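You operate a simulated robot arm through the tools that you are given. There is no shell and no other tool.

Carry out the task below with a simulated robot arm. There is one attempt and no reset: what you move stays moved.

JOB
Shut the brown sensor clip in the tester box and plug it in.
Fine: brown plug in the brown socket; the PULSE lamp ends lit.
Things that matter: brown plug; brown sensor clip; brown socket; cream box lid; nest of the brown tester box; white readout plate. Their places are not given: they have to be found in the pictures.

Only the result counts: the job must be done as asked and must still hold three seconds after the hand-in. Knocking over, shifting, dropping, spilling or breaking anything else fails it.

ROBOT AND FRAMES
A 7-joint arm with a two-finger parallel gripper, fixed in place. Base frame: the origin is on the floor under the middle of its stand, x ahead of it, y to its left, z up; the work surface is at about z = 850. Lengths are in mm, angles in rad, forces in N, time in s.
With the tool pointing down near the work surface it reaches from about 380 to 880 mm from the base axis. Its first joint turns from -2.897 to 2.897 rad. Payload 3.43 kg.
The tool frame sits at the grasp point between the pads (the TCP): z along the fingers, y along the line on which they close. The tips reach 34 mm beyond it. Largest opening 128 mm; finger width 24, thickness 12; the body of the gripper, 48 by 130 mm, starts 96 mm behind the TCP.
Orientation is told as [roll, pitch, yaw] about the base's x, y, z axes, in that order, counted from this pose: with the fingers straight down and closing along the base's y, the tool's x points along the base's -x, its y along +y and its z along -z.

CONTROLS
- The arm moves only by the tool play_rows. Its argument "series" is a list of rows, each a list of 3 entries, a list of its own where there are three numbers: the shift along the base's x, y, z in mm, then the turn, a rotation vector about the base's x, y, z in rad, then the opening, from 0 (shut) to 1 (fully open). In form: [[[tx, ty, tz], [wx, wy, wz], fingers], ...]. A call has 1 to 20 rows; each row shifts and turns the commanded pose from where the row before left it. Rows are played at 5 a second. More than 50 mm and 0.15 rad between two rows, or a gripper value outside its range, and nothing of the call is played. A pose out of reach is approached as far as the arm can. The call stops where the force on the tool passes 40 N (or 10 N more than at its start, if that is more) or the arm is blocked; 0.2 s more then pass. Each finger travels about 153 mm/s and halts on what it meets, pressing with about 23 N; the grip force reading is that of the motor and also rises with nothing between the fingers. The clock runs only during rows and for 0.2 s after the last one: add rows that do not move to give the fingers time. It gives the time, the measured TCP pose, the force on the tool (base axes), the opening and the grip force at its end, in the units of the frame above (readings bear some noise), with the torque about the TCP (base axes, N m) and any sound that the robot's microphone picked up.
- Cameras (640 x 400 px; columns grow to the right, rows downward): "scene" is fixed at [52, 653.9, 1606.6]; the picture's right is [-0.42, -0.91, 0.00], its down [-0.85, 0.40, -0.35] and it looks along [0.32, -0.15, -0.94] (base axes); focal length 360 px, centre (320, 200). "wrist" rides on the gripper at [76, -11, -160] in the tool frame; the picture's right is [0.15, 0.99, 0.00], its down [-0.88, 0.13, -0.46] and it looks along [-0.45, 0.07, 0.89] (tool axes); focal length 234 px, centre (320, 200).
- grab_frame(camera): a new picture of that camera. The clock stands still meanwhile.
- pixel_to_xyz(camera, pixels): for up to 12 pixels [column, row] of the newest picture of that camera ("zoom" is the newest enlarged one), the place [x, y, z] in the base frame of the surface seen there, good to about 2 mm, but the place of the scene camera against the robot may be out by one fixed shift of up to 12 mm in any direction. The clock stands still meanwhile.
- zoom(camera, box): a new picture of the part [left, top, right, bottom] of that camera's present view, enlarged. The clock stands still meanwhile.
- finish_job(): hands the job in; it is judged then, once.

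Open the gripper and draw the arm clear of the work before you hand the job in, unless the task says otherwise.

The tools are called after "Request:" as name(argument=value, ...) on one line, values as JSON. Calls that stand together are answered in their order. play_rows: Moves the arm, as the interface text tells. Its arguments: {"type":"object","properties":{"series":{"type":"array"}},"required":["series"]} The other tools are called the same way: grab_frame (camera) takes a picture; pixel_to_xyz (camera, pixels) gives the place of the surface under pixels of a picture; zoom (camera, box) takes an enlarged picture of a part of a camera's view; finish_job () hands the job in.

At the start:

```text
clock: 0.0
eef_pos: [82.2, 551.4, 1209.9]
orientation: [-0.001, -0.001, 0.0]
contact_force: [-0.2, -0.9, -0.8]
ft_torque: [0.0, -0.01, 0.01]
grip_width: 128.0
gripper_force: 0.1
```

scene: 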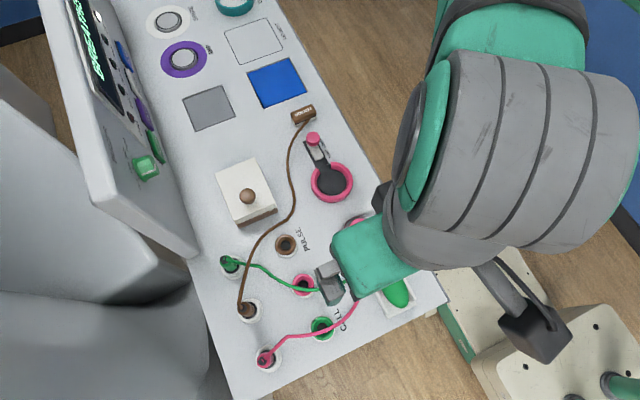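
wrist: 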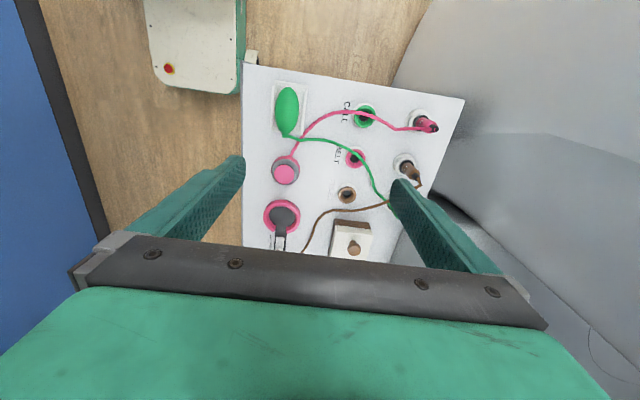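

The pictures show the console: a brown clip near scene (303,113), a cream-lidded box near (247,192), a brown plug parked near (247,310), and a brown ring socket near (286,245). I'll zoom in on these before moving.

Request:
zoom(camera="scene", box=[180, 80, 380, 205])

Request:
zoom(camera="scene", box=[190, 210, 390, 335])

Request:
zoom(camera="scene", box=[40, 0, 300, 162])

Request:
zoom(camera="wrist", box=[240, 60, 480, 260])

```text
3.20 times, centred on (280, 142) of scene
```

zoom: 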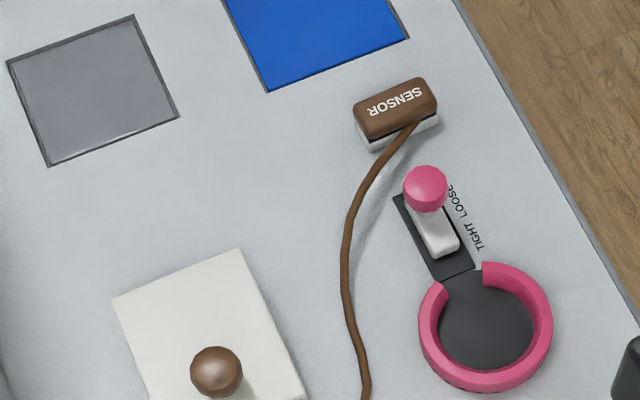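

```text
3.20 times, centred on (290, 272) of scene
```

zoom: 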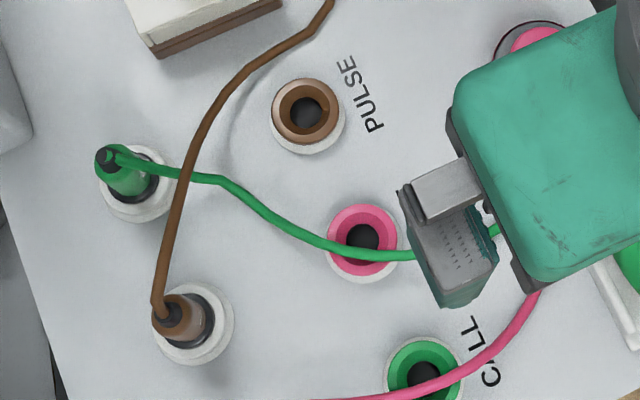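

```text
2.46 times, centred on (170, 81) of scene
```

zoom: 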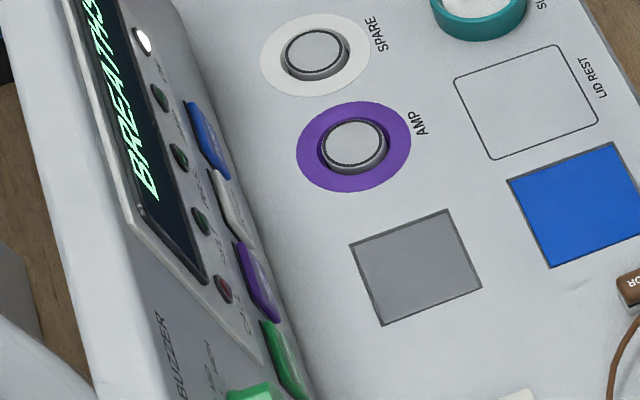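

```text
2.00 times, centred on (360, 160) of wrist
```

zoom: 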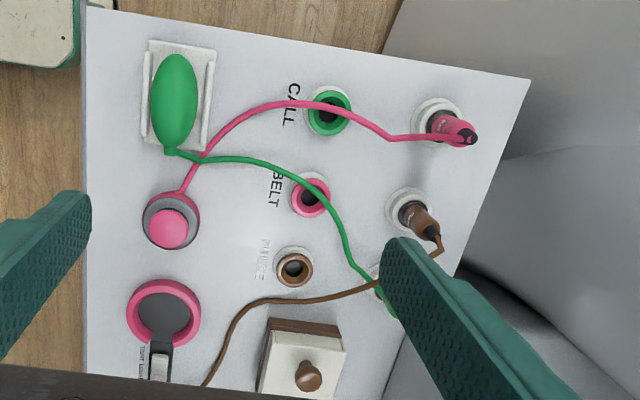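

I'll get closer views of the upright panel and the lamps/labels to understand the PULSE lamp and the white readout plate.

Request:
zoom(camera="scene", box=[60, 0, 160, 62])

Request:
zoom(camera="scene", box=[80, 50, 200, 190])

Request:
zoom(camera="scene", box=[130, 0, 310, 112])

Request:
zoom(camera="scene", box=[200, 140, 300, 240])

```text
6.40 times, centred on (110, 31) of scene
```

zoom: 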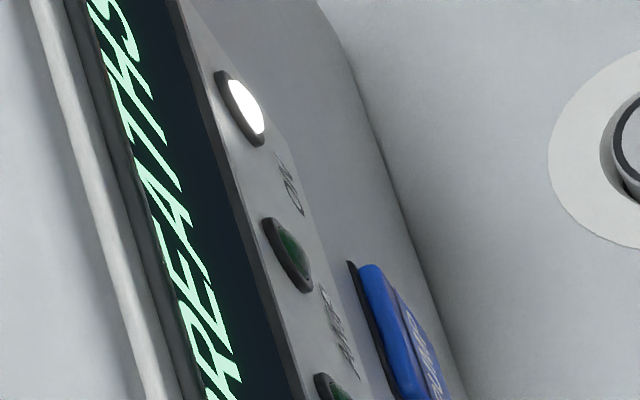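

```text
2.86 times, centred on (140, 120) of scene
```

zoom: 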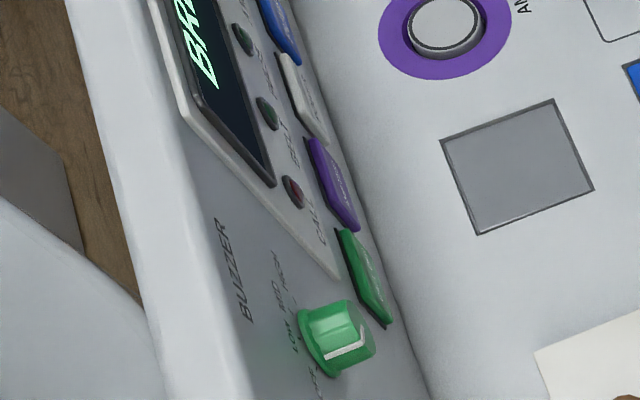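

```text
3.56 times, centred on (220, 56) of scene
```

zoom: 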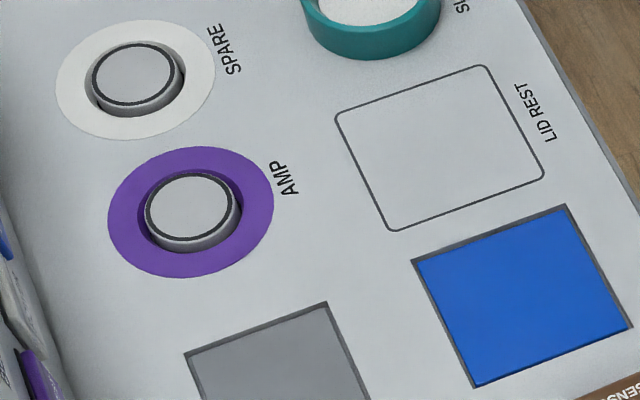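

```text
4.00 times, centred on (250, 190) of scene
```

zoom: 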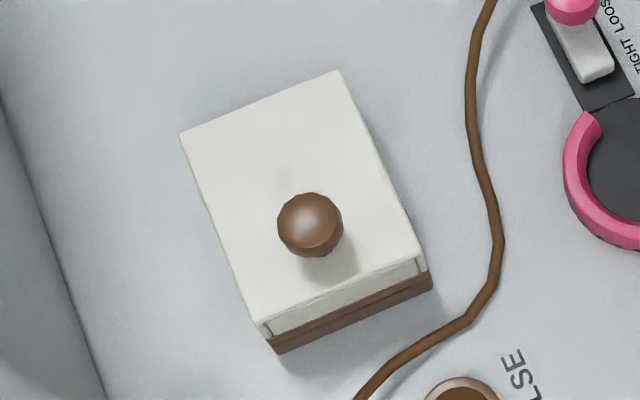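

Layout is clear: lid with knob covers the box, LID REST outline is free, PULSE socket is empty and the PULSE lamp is dark. I'll measure places with both cameras to find the scene camera's offset.

Request:
grab_frame(camera="scene")

Request:
grab_frame(camera="wrist")

Request:
pixel_to_xyz(camera="scene", pixels=[[303, 113], [247, 194], [228, 172], [287, 244], [286, 234], [247, 309], [240, 311], [254, 43], [260, 130], [210, 108], [325, 328], [304, 286]])

Request:
pixel_to_xyz(camera="wrist", pixels=[[346, 194], [354, 247], [340, 231], [411, 170], [418, 178], [364, 115], [354, 157], [285, 170], [407, 160], [360, 241]])

```text
taken
```

scene: 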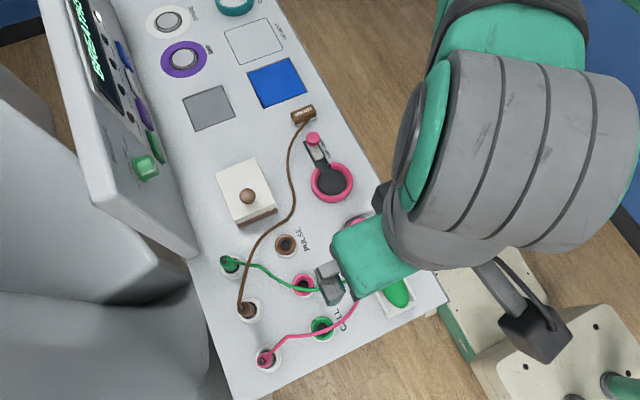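

```text
taken
```

wrist: 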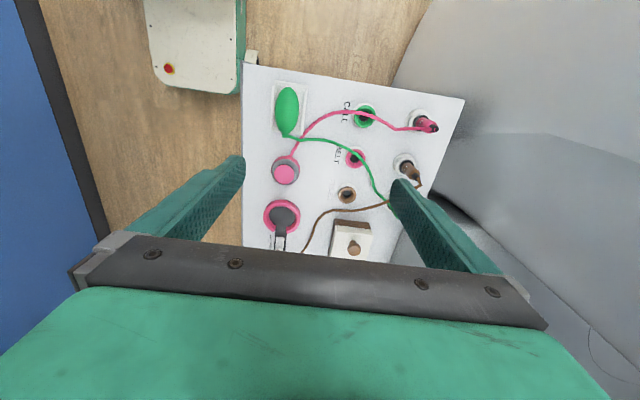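

```text
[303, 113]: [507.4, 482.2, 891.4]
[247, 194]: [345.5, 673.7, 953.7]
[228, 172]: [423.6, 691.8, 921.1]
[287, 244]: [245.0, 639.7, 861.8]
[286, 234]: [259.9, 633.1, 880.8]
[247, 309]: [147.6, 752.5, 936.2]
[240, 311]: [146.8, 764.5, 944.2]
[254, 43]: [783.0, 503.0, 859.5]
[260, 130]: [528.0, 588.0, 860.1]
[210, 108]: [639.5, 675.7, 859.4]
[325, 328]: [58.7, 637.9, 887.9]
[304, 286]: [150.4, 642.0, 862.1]
```

```text
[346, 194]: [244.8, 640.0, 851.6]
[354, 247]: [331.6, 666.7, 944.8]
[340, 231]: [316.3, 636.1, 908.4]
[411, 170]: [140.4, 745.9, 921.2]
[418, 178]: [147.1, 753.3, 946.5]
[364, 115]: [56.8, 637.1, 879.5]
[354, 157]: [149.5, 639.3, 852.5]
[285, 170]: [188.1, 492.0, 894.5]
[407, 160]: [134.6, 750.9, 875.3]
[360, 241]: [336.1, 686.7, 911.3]
```

Both cameras agree in x and y while the scene z reads about 10 mm high. I'll measure the lid corners, knob and box front in this fresh enlarged view.

Request:
zoom(camera="scene", box=[200, 150, 296, 210])

Request:
pixel_to_xyz(camera="scene", pixels=[[217, 174], [255, 160], [273, 205], [237, 220], [270, 211], [240, 225], [248, 195], [246, 190], [247, 198], [242, 180]])

Request:
zoom(camera="wrist", box=[310, 200, 406, 260])

```text
6.67 times, centred on (248, 180) of scene
```

zoom: 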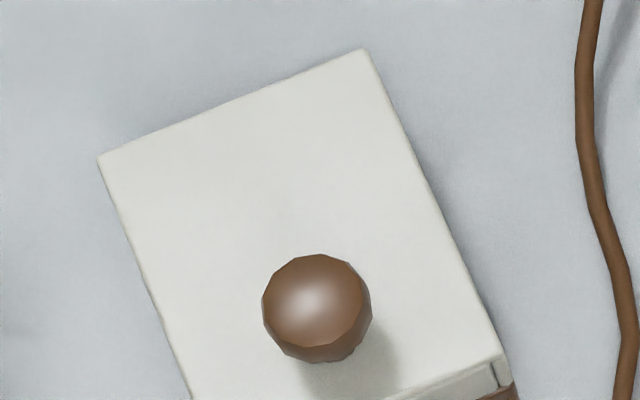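

```text
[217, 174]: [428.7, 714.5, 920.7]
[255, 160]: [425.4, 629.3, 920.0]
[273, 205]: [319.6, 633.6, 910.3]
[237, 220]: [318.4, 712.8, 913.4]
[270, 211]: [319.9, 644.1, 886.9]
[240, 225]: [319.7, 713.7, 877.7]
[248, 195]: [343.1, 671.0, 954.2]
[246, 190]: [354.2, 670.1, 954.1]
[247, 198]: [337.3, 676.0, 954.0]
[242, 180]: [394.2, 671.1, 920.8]
```

```text
6.67 times, centred on (358, 230) of wrist
```

zoom: 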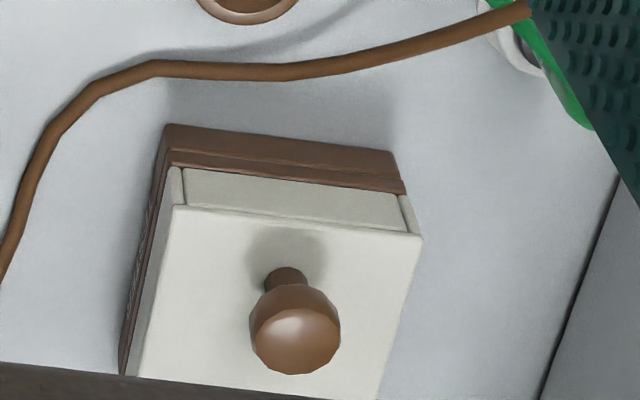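

The lid is axis-aligned (x 318–428, y 630–714, top z≈910 true) with the knob off-centre at about (343,671), so it may be hinged at the far side. I'll measure LID REST, clip, and panel, then move the wrist for a close look.

Request:
pixel_to_xyz(camera="scene", pixels=[[224, 34], [266, 19], [284, 47], [240, 65], [100, 20], [75, 10], [55, 30], [195, 245], [110, 190], [146, 166], [140, 105], [160, 158]])

Request:
play_rows(series=[[[40, 20, -10], [0, 0, 0], 1], [[40, 20, -10], [0, 0, 0], 1], [[40, 20, -10], [0, 0, 0], 1], [[40, 20, -10], [0, 0, 0], 1], [[0, 0, 0], [0, 0, 0], 1]])

Request:
grab_frame(camera="wrist")

Request:
grab_frame(camera="scene")

```text
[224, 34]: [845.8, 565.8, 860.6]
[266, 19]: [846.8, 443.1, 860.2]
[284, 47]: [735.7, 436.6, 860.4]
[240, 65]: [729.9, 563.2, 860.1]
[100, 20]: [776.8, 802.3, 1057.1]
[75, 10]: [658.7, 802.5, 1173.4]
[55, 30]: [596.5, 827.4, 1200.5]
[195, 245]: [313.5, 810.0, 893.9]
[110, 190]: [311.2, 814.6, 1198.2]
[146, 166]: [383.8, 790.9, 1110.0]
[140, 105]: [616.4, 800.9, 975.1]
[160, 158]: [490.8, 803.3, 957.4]
```

```text
clock: 1.2
eef_pos: [244.0, 632.5, 1169.5]
orientation: [0.0, 0.0, 0.0]
contact_force: [0.6, -0.3, 0.0]
ft_torque: [-0.02, 0.03, -0.02]
grip_width: 128.2
gripper_force: 0.0
```

```text
taken
```

wrist: 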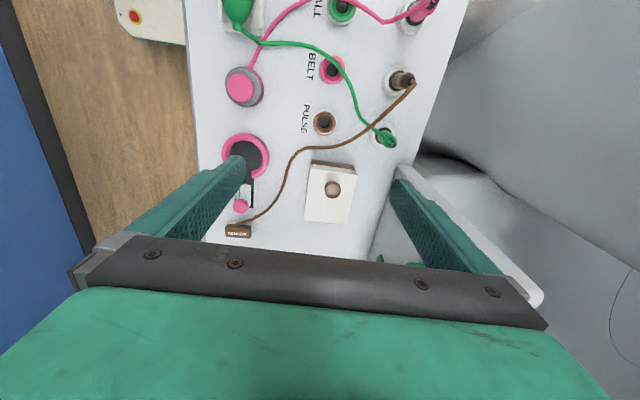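

```text
taken
```

scene: 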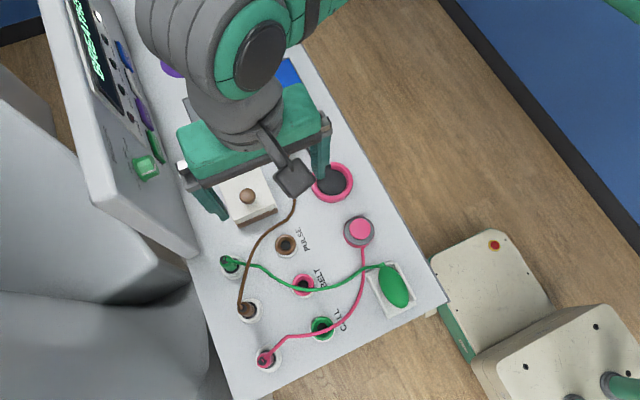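

The panel face is at y≈800 with top near z≈1190, and the knob is at about wrist (333,189). I'll move further out and tilt the tool so the wrist camera can see the back of the box (hinge or not).

Request:
play_rows(series=[[[48, -10, 0], [0, 0.13, 0], 1], [[48, -10, 0], [0, 0.13, 0], 1], [[48, -10, 0], [0, 0.13, 0], 1], [[48, -10, 0], [0, 0.13, 0], 1], [[40, -10, 0], [0, 0.08, 0], 1], [[0, 0, 0], [0, 0, 0], 1]])

Request:
grab_frame(camera="wrist")

Request:
grab_frame(camera="scene")

```text
clock: 2.6
eef_pos: [475.4, 581.3, 1171.6]
orientation: [0.001, 0.6, 0.0]
contact_force: [0.0, 0.3, -0.2]
ft_torque: [-0.01, -0.03, 0.0]
grip_width: 127.8
gripper_force: 0.1
```

```text
taken
```

wrist: 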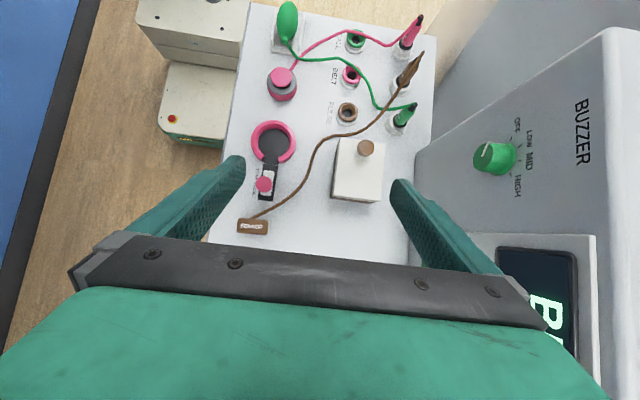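

```text
taken
```

scene: 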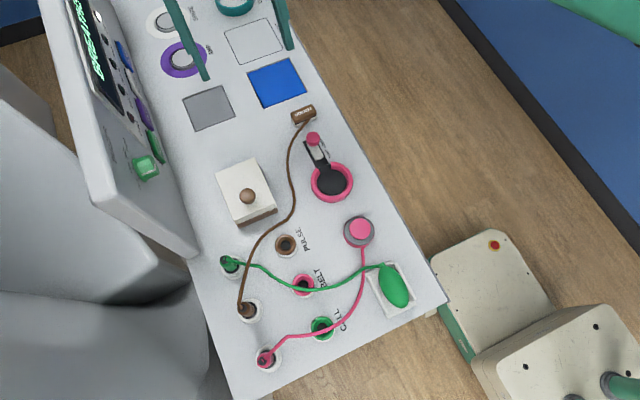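

The box's back is now in view at wrist (357,195), and the clip at (252,226). I'll enlarge these regions.

Request:
zoom(camera="wrist", box=[310, 120, 406, 210])

Request:
zoom(camera="wrist", box=[225, 110, 321, 240])

Request:
zoom(camera="wrist", box=[320, 20, 440, 130])

Request:
zoom(camera="scene", box=[270, 90, 340, 140])

```text
4.44 times, centred on (358, 165) of wrist
```

zoom: 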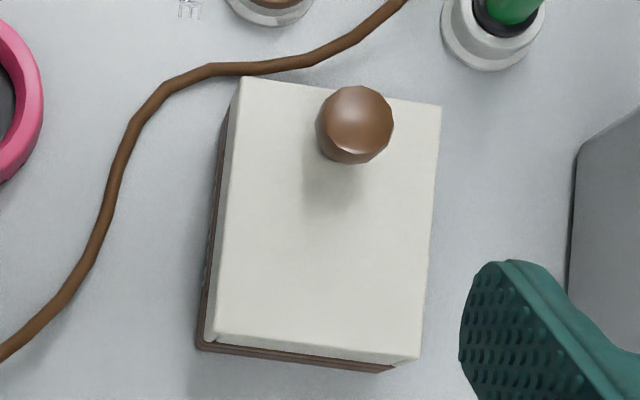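

```text
3.08 times, centred on (273, 175) of wrist
```

zoom: 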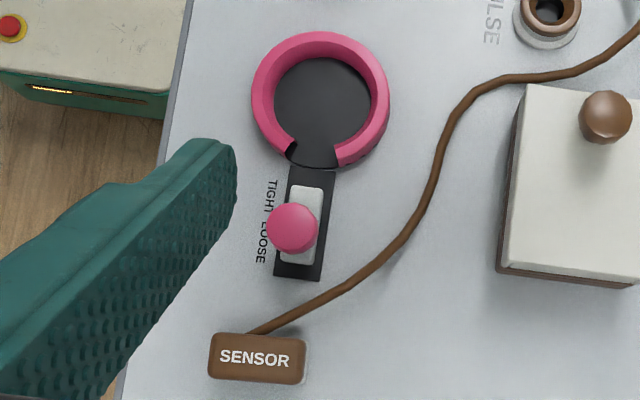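

```text
3.64 times, centred on (380, 75) of wrist
```

zoom: 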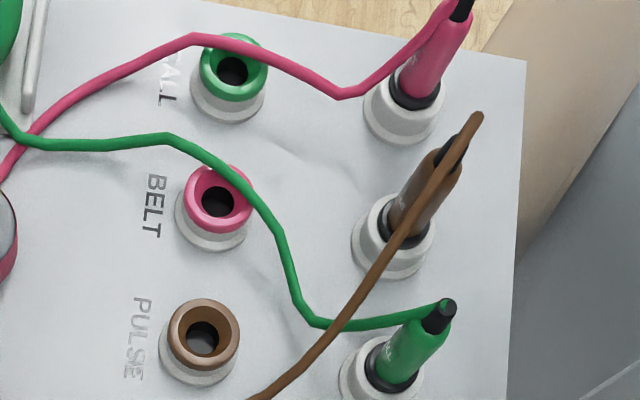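

```text
8.00 times, centred on (305, 115) of scene
```

zoom: 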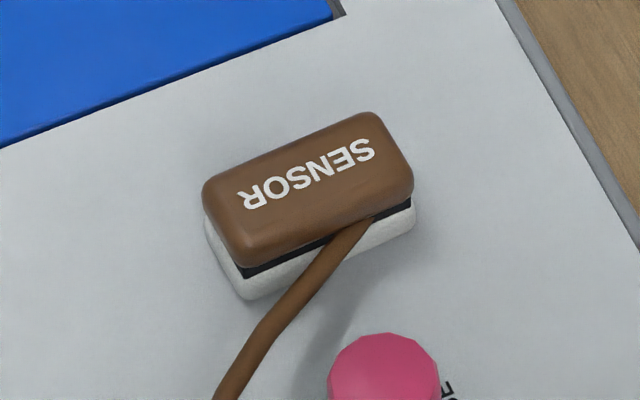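

No hinge hardware is visible at the back, so I'll test by lifting gently. First I return the tool to vertical and hover over the knob (about 343, 671), then look again.

Request:
play_rows(series=[[[-26, 18, -22], [0, -0.13, 0], 1], [[-26, 18, -22], [0, -0.13, 0], 1], [[-26, 18, -22], [0, -0.13, 0], 1], [[-27, 18, -22], [0, -0.13, 0], 1], [[-27, 18, -22], [0, -0.08, 0], 1], [[0, 0, 0], [0, 0, 0], 1]])

Request:
grab_frame(camera="wrist")

Request:
grab_frame(camera="scene")

```text
clock: 4.0
eef_pos: [342.6, 669.8, 1058.5]
orientation: [0.0, 0.0, 0.0]
contact_force: [-0.7, -0.2, 0.8]
ft_torque: [-0.03, -0.03, -0.02]
grip_width: 128.0
gripper_force: 0.0
```

```text
taken
```

wrist: 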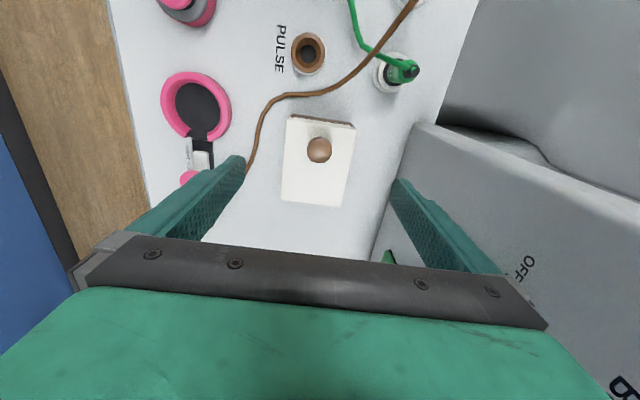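

```text
taken
```

scene: 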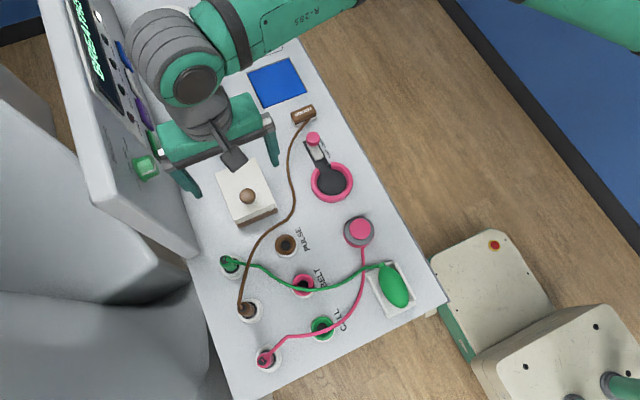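

The knob appears at wrist (319,149) as expected. I'll measure the knob and lid with the wrist camera (no offset).

Request:
pixel_to_xyz(camera="wrist", pixels=[[319, 149], [309, 148], [330, 150], [319, 140], [318, 160], [293, 117], [355, 124], [282, 198], [340, 205], [318, 180], [307, 54], [312, 190]])

Request:
zoom(camera="wrist", box=[260, 20, 420, 220])

```text
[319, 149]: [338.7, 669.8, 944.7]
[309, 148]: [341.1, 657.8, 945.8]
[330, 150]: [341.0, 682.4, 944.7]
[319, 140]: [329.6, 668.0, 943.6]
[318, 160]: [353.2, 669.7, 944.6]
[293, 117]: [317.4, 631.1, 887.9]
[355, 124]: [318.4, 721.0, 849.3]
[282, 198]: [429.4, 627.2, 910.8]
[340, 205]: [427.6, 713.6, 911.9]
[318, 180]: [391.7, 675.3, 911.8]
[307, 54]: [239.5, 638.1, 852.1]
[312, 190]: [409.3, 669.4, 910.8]
```

```text
2.00 times, centred on (340, 120) of wrist
```

zoom: 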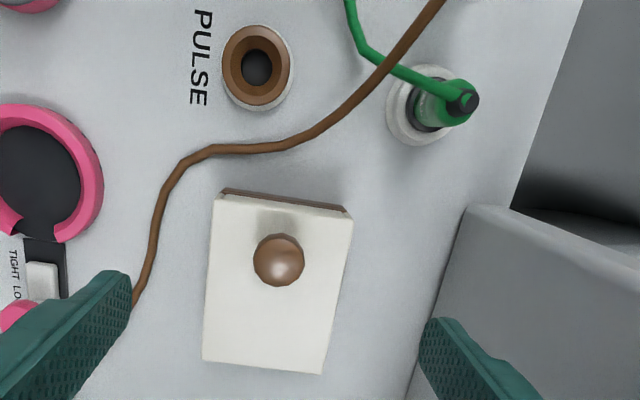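

The knob is a 26 mm button centred at (342,670), top z 945, over the lid top at 911. I'll descend with tips to z≈915 at half opening, then close on it.

Request:
play_rows(series=[[[0, 0, -36], [0, 0, 0], 0.5], [[0, 0, -36], [0, 0, 0], 0.5], [[0, 0, -20], [0, 0, 0], 0.5], [[0, 0, -16], [0, 0, 0], 0.5], [[0, 0, 0], [0, 0, 0], 0.5], [[0, 0, 0], [0, 0, 0], 0.15], [[0, 0, 0], [0, 0, 0], 0.1], [[0, 0, 0], [0, 0, 0], 0.1]])

Request:
grab_frame(camera="wrist")

Request:
grab_frame(camera="scene")

```text
clock: 5.8
eef_pos: [343.0, 669.8, 951.2]
orientation: [-0.002, -0.001, 0.0]
contact_force: [-4.0, -23.1, -0.1]
ft_torque: [-0.42, 0.23, 0.05]
grip_width: 31.4
gripper_force: 44.8
```

```text
taken
```

wrist: 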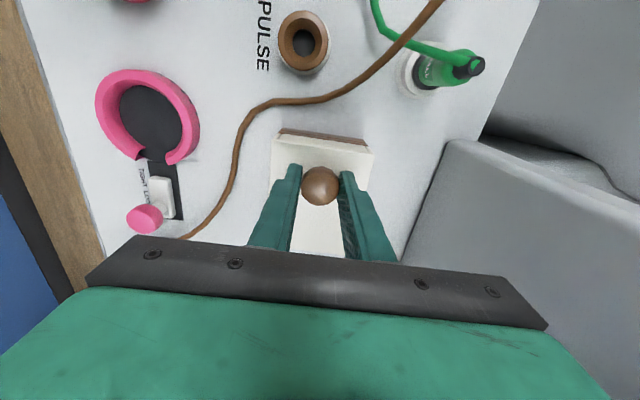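

```text
taken
```

scene: 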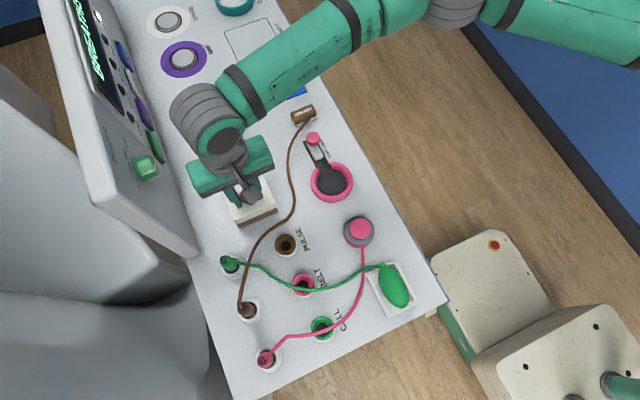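

The fingers stopped at 31.4 mm with a −23 N side force, suggesting only the −y finger presses. I'll wait one row with the command shut and nudge 1 mm toward −y to centre.

Request:
play_rows(series=[[[0, -1, 0], [0, 0, 0], 0.1], [[0, 0, 0], [0, 0, 0], 0.1]])

Request:
zoom(camera="wrist", box=[250, 110, 400, 260])

```text
clock: 6.4
eef_pos: [342.0, 670.9, 952.0]
orientation: [-0.003, 0.0, 0.001]
contact_force: [-2.5, -17.0, -4.4]
ft_torque: [-0.21, 0.57, -0.03]
grip_width: 31.3
gripper_force: 44.8
```

```text
2.67 times, centred on (325, 185) of wrist
```

zoom: 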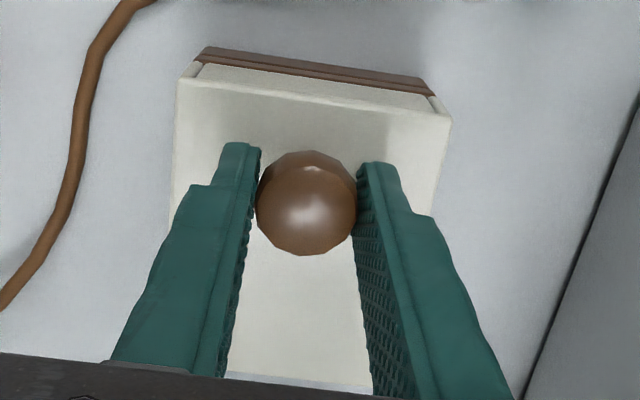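

Both pads touch the knob, and the side force fell to −17 N. I'll ease 2 mm more to −y to balance it.

Request:
play_rows(series=[[[0, -2, 0], [0, 0, 0], 0.1], [[0, 0, 0], [0, 0, 0], 0.1]])

```text
clock: 7.0
eef_pos: [342.2, 670.5, 952.0]
orientation: [0.004, -0.001, 0.002]
contact_force: [0.1, 9.6, -8.0]
ft_torque: [0.31, 0.68, 0.02]
grip_width: 31.3
gripper_force: 45.0
```

The side force is now balanced enough (+9.6 N). I'll lift 6 mm slowly to test how the lid moves.

Request:
play_rows(series=[[[0, 0, 2], [0, 0, 0], 0.1], [[0, 0, 2], [0, 0, 0], 0.1], [[0, 0, 2], [0, 0, 0], 0.1], [[0, 0, 2], [0, 0, 0], 0.1], [[0, 0, 0], [0, 0, 0], 0.1]])

Request:
zoom(camera="wrist", box=[250, 110, 400, 260])

Request:
zoom(camera="scene", box=[180, 120, 308, 240])

```text
clock: 8.1
eef_pos: [346.3, 670.7, 958.4]
orientation: [0.002, -0.001, -0.004]
contact_force: [6.1, 14.7, -10.9]
ft_torque: [0.25, 0.47, -0.01]
grip_width: 31.1
gripper_force: 44.9
stopped in row 5: the force on the tool passed its limit at 41 N (the readings are from after the stop); the commanded pose is now the measured one
```

```text
2.67 times, centred on (325, 185) of wrist
```

zoom: 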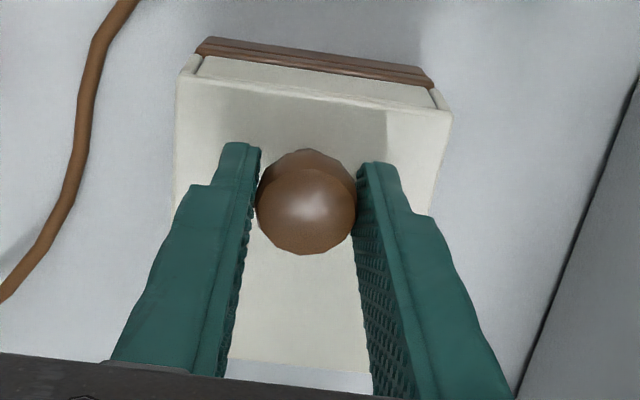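

```text
3.33 times, centred on (244, 180) of scene
```

zoom: 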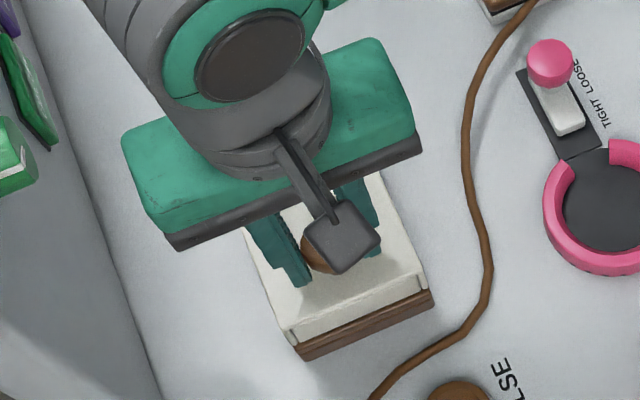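

The lid tilted: the front rose while the back edge stayed, and the TCP drifted +4 mm in x for +6 mm in z, so it is hinged along the back edge (pivot ≈ x 428, z 880). I'll follow that arc in small steps and watch the force.

Request:
play_rows(series=[[[1.8, 0, 2.4], [0, 0, 0], 0.1], [[1.8, 0, 2.4], [0, 0, 0], 0.1], [[1.9, 0, 2.3], [0, 0, 0], 0.1], [[0, 0, 0], [0, 0, 0], 0.1]])

```text
clock: 9.1
eef_pos: [349.8, 669.0, 965.9]
orientation: [0.002, -0.002, -0.002]
contact_force: [0.3, 18.4, -15.7]
ft_torque: [0.21, 1.24, 0.01]
grip_width: 31.0
gripper_force: 45.1
```

The arc is working; z-force is −16 N and the pitch torque rose to 1.2 N·m, so I'll continue along the arc while tilting the tool partly with the lid and easing +y to relieve the side load.

Request:
play_rows(series=[[[2.3, 1, 4.6], [0, 0.05, 0], 0.1], [[4.6, 0.5, 4.9], [0, 0.05, 0], 0.1], [[5, 0, 4.7], [0, 0.05, 0], 0.1], [[0, 0, 0], [0, 0, 0], 0.1]])

Request:
zoom(camera="wrist", box=[230, 90, 420, 260])

Request:
zoom(camera="scene", box=[180, 120, 308, 240])

```text
clock: 10.1
eef_pos: [363.3, 670.8, 978.9]
orientation: [-0.003, 0.146, -0.003]
contact_force: [14.2, 2.3, -28.9]
ft_torque: [0.05, 0.48, 0.01]
grip_width: 31.2
gripper_force: 44.8
```

```text
2.35 times, centred on (325, 175) of wrist
```

zoom: 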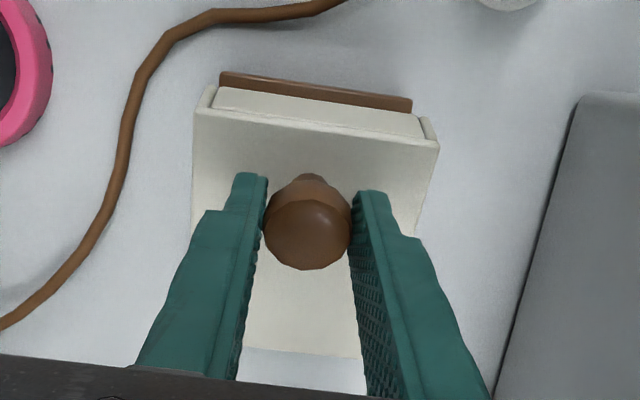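

```text
3.33 times, centred on (244, 180) of scene
```

zoom: 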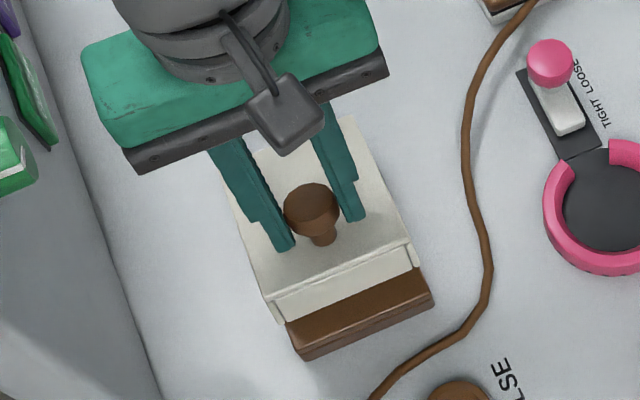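

The lid opens cleanly on its back hinge, but there's about 30 N pulling inward, so my radius is a little large. I'll measure the lid surface and back edge to pin the hinge line down.

Request:
pixel_to_xyz(camera="zoom", pixels=[[270, 320], [410, 260], [270, 275], [300, 355], [250, 348]])

Request:
grab_frame(camera="wrist")

Request:
pixel_to_xyz(camera="wrist", pixels=[[315, 137], [405, 148], [355, 145], [350, 216], [360, 229], [345, 238], [320, 150], [320, 235], [400, 165], [395, 150], [340, 128]])

```text
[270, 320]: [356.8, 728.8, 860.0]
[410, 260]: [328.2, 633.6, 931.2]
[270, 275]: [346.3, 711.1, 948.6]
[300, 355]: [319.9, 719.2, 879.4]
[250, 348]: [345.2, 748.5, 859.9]
```

```text
taken
```

wrist: 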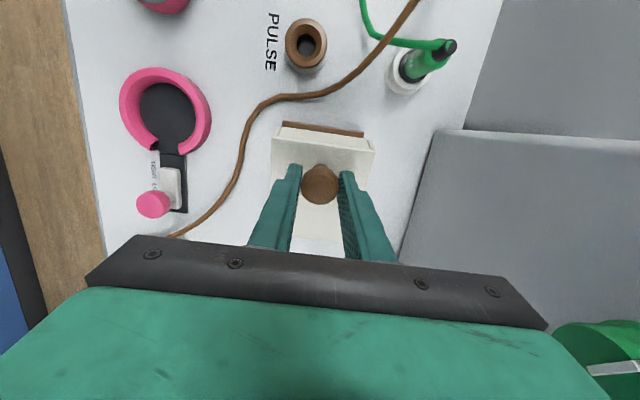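

```text
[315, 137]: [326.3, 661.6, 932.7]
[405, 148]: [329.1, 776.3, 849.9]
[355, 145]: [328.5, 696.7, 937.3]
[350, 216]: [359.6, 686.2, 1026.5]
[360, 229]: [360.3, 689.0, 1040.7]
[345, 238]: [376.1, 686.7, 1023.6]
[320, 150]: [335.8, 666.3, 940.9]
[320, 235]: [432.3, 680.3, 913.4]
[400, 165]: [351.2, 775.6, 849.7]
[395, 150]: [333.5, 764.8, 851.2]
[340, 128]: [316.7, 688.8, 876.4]
```

The lid angle is about 15–20°. I'll take two steps along the arc, biased slightly inward toward the hinge, and check whether the radial pull drops.

Request:
play_rows(series=[[[4.2, 0, 1.0], [0, 0.05, 0], 0.1], [[5.0, 0, 3.0], [0, 0.05, 0], 0.1], [[0, 0, 0], [0, 0, 0], 0.1]])

```text
clock: 10.9
eef_pos: [372.8, 669.7, 984.9]
orientation: [0.001, 0.246, -0.003]
contact_force: [18.5, -11.4, -5.9]
ft_torque: [-0.18, -1.57, 0.04]
grip_width: 31.2
gripper_force: 45.4
```

Radial pull dropped to about 16 N, but the tool tilt now leads the lid (torque −1.6 N·m). I'll continue with translation only for two steps.

Request:
play_rows(series=[[[5.6, 0, 3.2], [0, 0, 0], 0.1], [[5.8, 0, 3.0], [0, 0, 0], 0.1], [[0, 0, 0], [0, 0, 0], 0.1]])

Request:
zoom(camera="scene", box=[180, 100, 308, 240])

```text
clock: 11.7
eef_pos: [379.9, 669.5, 992.9]
orientation: [0.002, 0.249, -0.001]
contact_force: [-9.1, -25.3, -7.1]
ft_torque: [-0.49, 1.47, 0.13]
grip_width: 31.4
gripper_force: 44.8
```

```text
2.86 times, centred on (244, 170) of scene
```

zoom: 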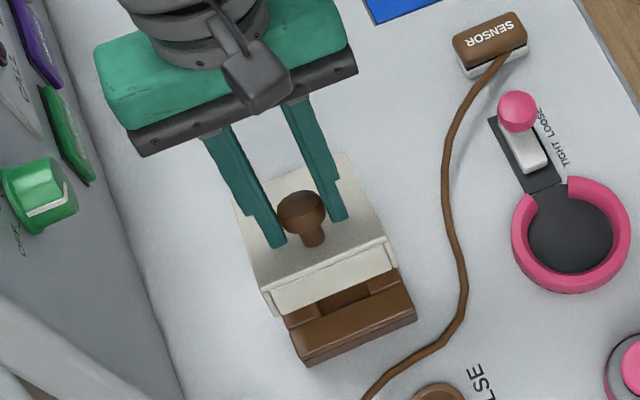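

The side force in y is −25 N and measured position deviates from the command. I'll ease −1.5 mm in y and let it settle for two rows to read steady values.

Request:
play_rows(series=[[[0, -1.5, 0], [0, 0, 0], 0.1], [[0, 0, 0], [0, 0, 0], 0.1], [[0, 0, 0], [0, 0, 0], 0.1]])

```text
clock: 12.5
eef_pos: [381.6, 669.3, 992.9]
orientation: [0.004, 0.247, -0.001]
contact_force: [-14.1, -1.2, 3.1]
ft_torque: [-0.1, 1.34, 0.07]
grip_width: 31.2
gripper_force: 45.1
```

Steady force is about −14 N in x (lid resistance), with the refit hinge near (434, 888) and radius ≈102. I'll continue four steps along that arc with matching tilt.

Request:
play_rows(series=[[[4.4, 0, 5.5], [0, 0.05, 0], 0.1], [[7.3, 0, 3.0], [0, 0.05, 0], 0.1], [[7.4, 0, 2.5], [0, 0.05, 0], 0.1], [[7.6, 0, 2.1], [0, 0.05, 0], 0.1], [[0, 0, 0], [0, 0, 0], 0.1]])

Request:
zoom(camera="scene", box=[180, 100, 308, 240])

```text
clock: 13.7
eef_pos: [410.0, 670.2, 1002.6]
orientation: [0.002, 0.447, -0.003]
contact_force: [-1.9, 24.0, -18.2]
ft_torque: [0.39, 0.74, -0.23]
grip_width: 31.0
gripper_force: 45.0
```

```text
2.86 times, centred on (244, 170) of scene
```

zoom: 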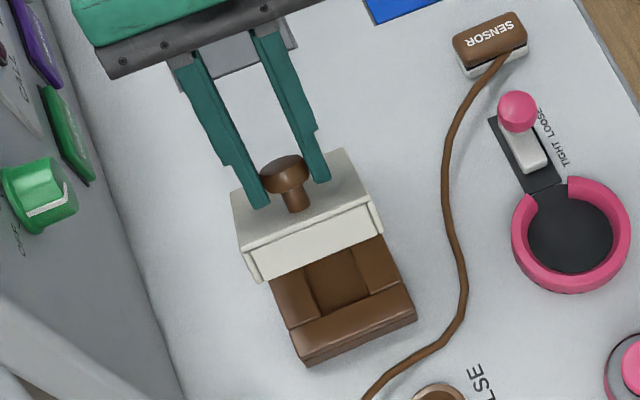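

The lid is at about 46° and the nest recess is coming into view. Forces are fine; I'll continue along the arc to near vertical, with tilt rising to 0.6.

Request:
play_rows(series=[[[7.8, 1, 2.1], [0, 0.05, 0], 0.1], [[7.9, 0, 0.8], [0, 0.05, 0], 0.1], [[7.9, 0, 0.5], [0, 0.05, 0], 0.1], [[7.1, 0, 0.5], [0, 0, 0], 0.1], [[0, 0, 0], [0, 0, 0], 0.1]])

Request:
zoom(camera="scene", box=[180, 100, 308, 240])

```text
clock: 14.4
eef_pos: [417.0, 670.4, 1005.0]
orientation: [0.01, 0.511, -0.005]
contact_force: [4.3, 20.2, -11.5]
ft_torque: [-0.19, -0.23, 0.05]
grip_width: 31.3
gripper_force: 45.3
out of reach, approached as far as the arm can: row 2, 3
stopped in row 3: the force on the tool passed its limit at 63 N (the readings are from after the stop); the commanded pose is now the measured one
```

```text
2.86 times, centred on (244, 170) of scene
```

zoom: 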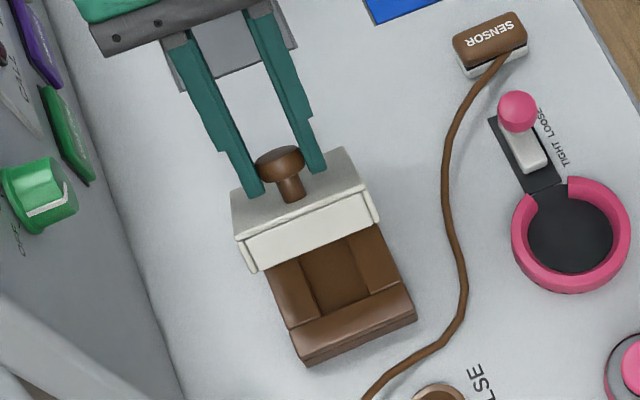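

The arm can't tilt past ~0.5 rad here; the lid is at ≈50° now. I'll continue the arc while reducing the tilt gradually so it stays in reach, in shorter batches.

Request:
play_rows(series=[[[6.5, 0, 1.7], [0, -0.04, 0], 0.1], [[6.3, 0, 1.5], [0, -0.04, 0], 0.1], [[6.4, 0, 1.0], [0, -0.04, 0], 0.1], [[0, 0, 0], [0, 0, 0], 0.1]])

```text
clock: 15.4
eef_pos: [435.5, 669.2, 1012.0]
orientation: [0.011, 0.392, -0.002]
contact_force: [-11.6, 26.4, -1.6]
ft_torque: [0.46, 1.56, 0.07]
grip_width: 31.0
gripper_force: 44.7
```

Going well: lid near 61°, forces moderate. I'll ease +1.5 mm in y and continue the arc.

Request:
play_rows(series=[[[6.5, 1.5, -0.3], [0, -0.04, 0], 0.1], [[6.4, 0, -0.4], [0, -0.04, 0], 0.1], [[6.9, 0, -0.8], [0, 0, 0], 0.1], [[0, 0, 0], [0, 0, 0], 0.1]])

Request:
zoom(camera="scene", box=[180, 80, 308, 240])

```text
clock: 16.4
eef_pos: [457.4, 669.7, 1008.9]
orientation: [0.011, 0.31, -0.003]
contact_force: [-9.3, 12.3, 12.2]
ft_torque: [0.11, 1.35, 0.08]
grip_width: 31.3
gripper_force: 45.2
```

```text
2.50 times, centred on (244, 160) of scene
```

zoom: 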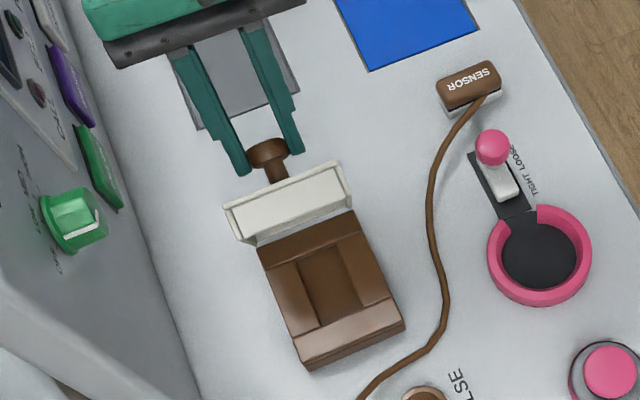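

The lid is near 75° and the nest (slot lengthwise along x) is clearly visible. I'll carry it past vertical in four more steps.

Request:
play_rows(series=[[[7.6, 0, -2.0], [0, 0, 0], 0.1], [[6.9, 0, -1.9], [0, 0, 0], 0.1], [[6.8, 0, -2.5], [0, 0, 0], 0.1], [[6.6, 0, -2.9], [0, 0, 0], 0.1], [[0, 0, 0], [0, 0, 0], 0.1]])

Request:
zoom(camera="scene", box=[180, 80, 308, 240])

Request:
grab_frame(camera="wrist")

```text
clock: 17.2
eef_pos: [470.5, 668.8, 1006.7]
orientation: [0.026, 0.315, 0.004]
contact_force: [-9.6, 22.7, -8.0]
ft_torque: [0.7, 1.14, -0.18]
grip_width: 31.4
gripper_force: 44.9
out of reach, approached as far as the arm can: row 3, 4
stopped in row 4: the force on the tool passed its limit at 49 N (the readings are from after the stop); the commanded pose is now the measured one
```

```text
2.50 times, centred on (244, 160) of scene
```

zoom: 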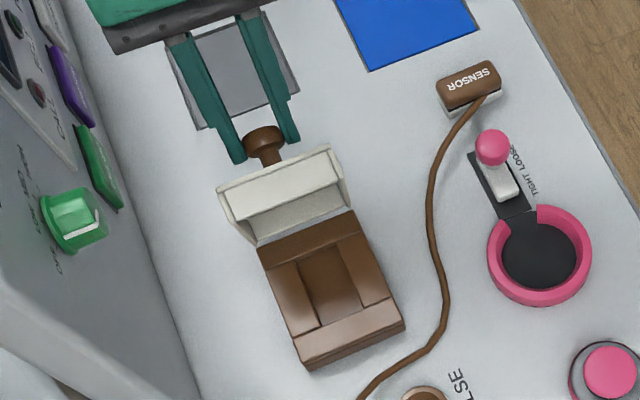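

```text
taken
```

wrist: 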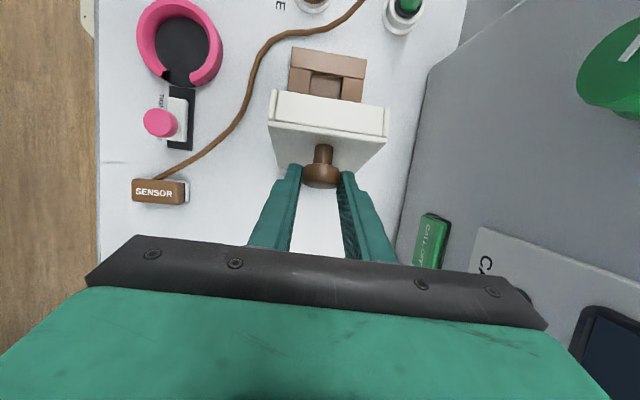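

The lid stands at about 81°, and the tilted tool is at its reach limit. I'll bring the tool back upright around the knob and then carry the lid on to about 90°.

Request:
play_rows(series=[[[0.5, 0.5, 0], [-0.006, -0.075, 0], 0.1], [[0.7, 0.5, -0.6], [-0.006, -0.075, 0], 0.1], [[1.0, 0, -0.8], [-0.006, -0.075, 0], 0.1], [[1.5, 0, -1.0], [-0.006, -0.075, 0], 0.1], [[0, 0, 0], [0, 0, 0], 0.1]])

```text
clock: 18.4
eef_pos: [474.7, 669.4, 1005.5]
orientation: [0.001, 0.011, -0.004]
contact_force: [-5.9, 33.7, 16.8]
ft_torque: [0.7, 1.5, 0.0]
grip_width: 31.2
gripper_force: 45.1
```

Tool is upright again; the +34 N side force asks for a +y shift. I'll shift +2.5 mm in y and push the lid past vertical.

Request:
play_rows(series=[[[0, 1.5, 0], [0, 0, 0], 0.1], [[0, 1, 0], [0, 0, 0], 0.1], [[0, 0, 0], [0, 0, 0], 0.1]])

```text
clock: 19.2
eef_pos: [477.2, 670.8, 1003.5]
orientation: [-0.004, 0.01, -0.009]
contact_force: [-1.1, 16.6, 20.2]
ft_torque: [0.38, 0.97, 0.05]
grip_width: 31.1
gripper_force: 45.0
```

Lid is near 88°. I'll take three more arc steps to about 100°, where gravity should hold it open.

Request:
play_rows(series=[[[6, 0.5, -3], [0, 0, 0], 0.1], [[6.3, 0.5, -3.6], [0, 0, 0], 0.1], [[6, 0, -4], [0, 0, 0], 0.1], [[0, 0, 0], [0, 0, 0], 0.1]])

Request:
zoom(camera="scene", box=[180, 80, 308, 240])

Request:
grab_frame(camera="wrist")

```text
clock: 20.2
eef_pos: [497.0, 670.2, 992.1]
orientation: [-0.006, 0.01, -0.007]
contact_force: [-2.9, -8.0, 10.0]
ft_torque: [-0.28, 1.11, 0.32]
grip_width: 31.2
gripper_force: 44.9
```

```text
2.50 times, centred on (244, 160) of scene
```

zoom: 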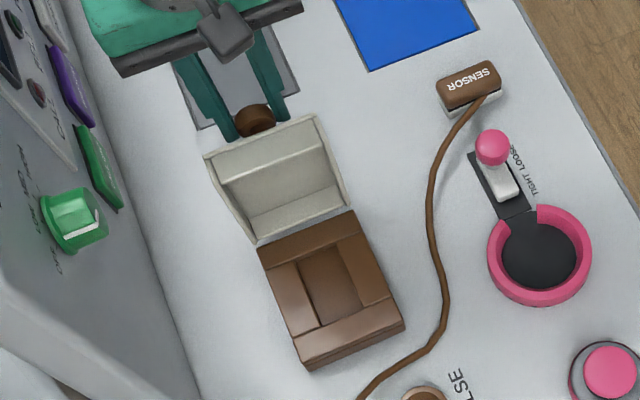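

```text
taken
```

wrist: 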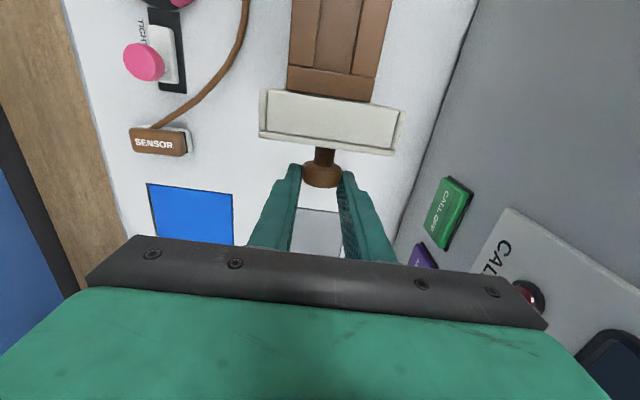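

The lid is at ≈100° with the nest fully visible at zoom (330,290). I'll push one or two steps further to look for its stop.

Request:
play_rows(series=[[[5.6, 0, -5.1], [0, 0, 0], 0.1], [[2.5, 0, -2.5], [0, 0, 0], 0.1], [[0, 0, 0], [0, 0, 0], 0.1]])

```text
clock: 21.0
eef_pos: [503.5, 671.0, 986.5]
orientation: [-0.003, 0.009, -0.005]
contact_force: [2.3, -15.7, 16.7]
ft_torque: [-0.29, 1.02, 0.48]
grip_width: 31.1
gripper_force: 45.0
```

No hard stop yet, force modest (+17 N z). I'll open the fingers a little and see whether the lid stays or settles.

Request:
play_rows(series=[[[0, 0, 0], [0, 0, 0], 0.36], [[0, 0, 0], [0, 0, 0], 0.36], [[0, 0, 0], [0, 0, 0], 0.36]])

Request:
grab_frame(camera="wrist")

Request:
zoom(camera="scene", box=[180, 80, 308, 240])

```text
clock: 21.8
eef_pos: [502.8, 671.6, 985.9]
orientation: [-0.003, 0.014, -0.005]
contact_force: [0.3, -0.4, -0.1]
ft_torque: [0.02, -0.03, -0.01]
grip_width: 46.1
gripper_force: 0.2
```

```text
taken
```

wrist: 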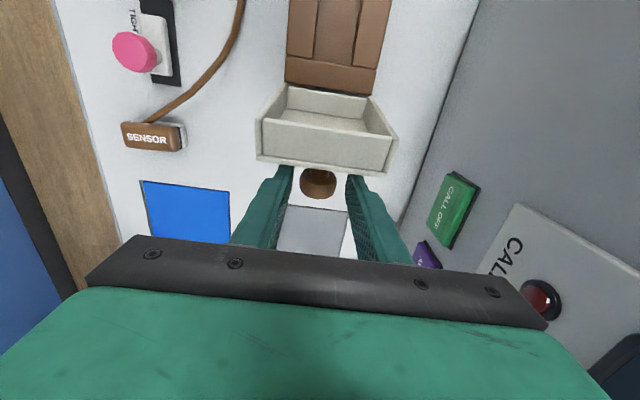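

```text
2.50 times, centred on (244, 160) of scene
```

zoom: 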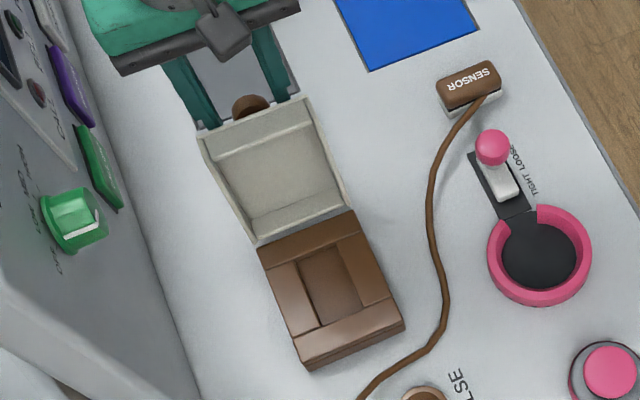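

The lid stayed open, settled a bit further back. I'll raise the gripper straight up clear of it (finger opening kept) and check whether it's still.

Request:
play_rows(series=[[[0, 0, 15], [0, 0, 0], 0.4], [[0, 0, 40], [0, 0, 0], 0.5], [[0, -10, 45], [0, 0, 0], 0.6], [[0, -20, 45], [0, 0, 0], 0.6], [[0, 0, 0], [0, 0, 0], 0.6]])

Request:
grab_frame(camera="wrist")

Request:
zoom(camera="scene", box=[180, 80, 308, 240])

```text
clock: 23.0
eef_pos: [504.0, 641.5, 1129.9]
orientation: [-0.003, 0.013, -0.006]
contact_force: [0.6, 0.0, 0.1]
ft_torque: [-0.01, 0.02, -0.01]
grip_width: 76.8
gripper_force: 0.1
```

```text
taken
```

wrist: 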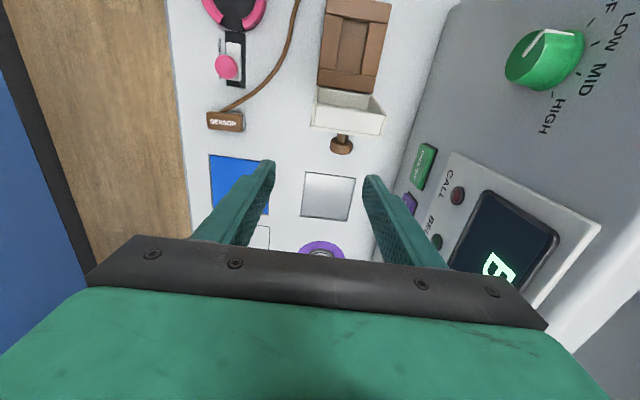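

```text
2.50 times, centred on (244, 160) of scene
```

zoom: 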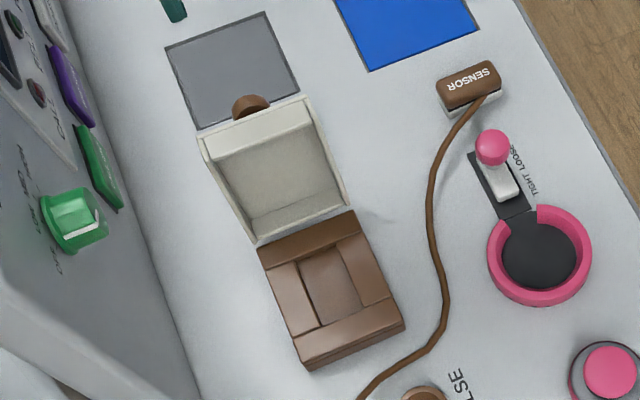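

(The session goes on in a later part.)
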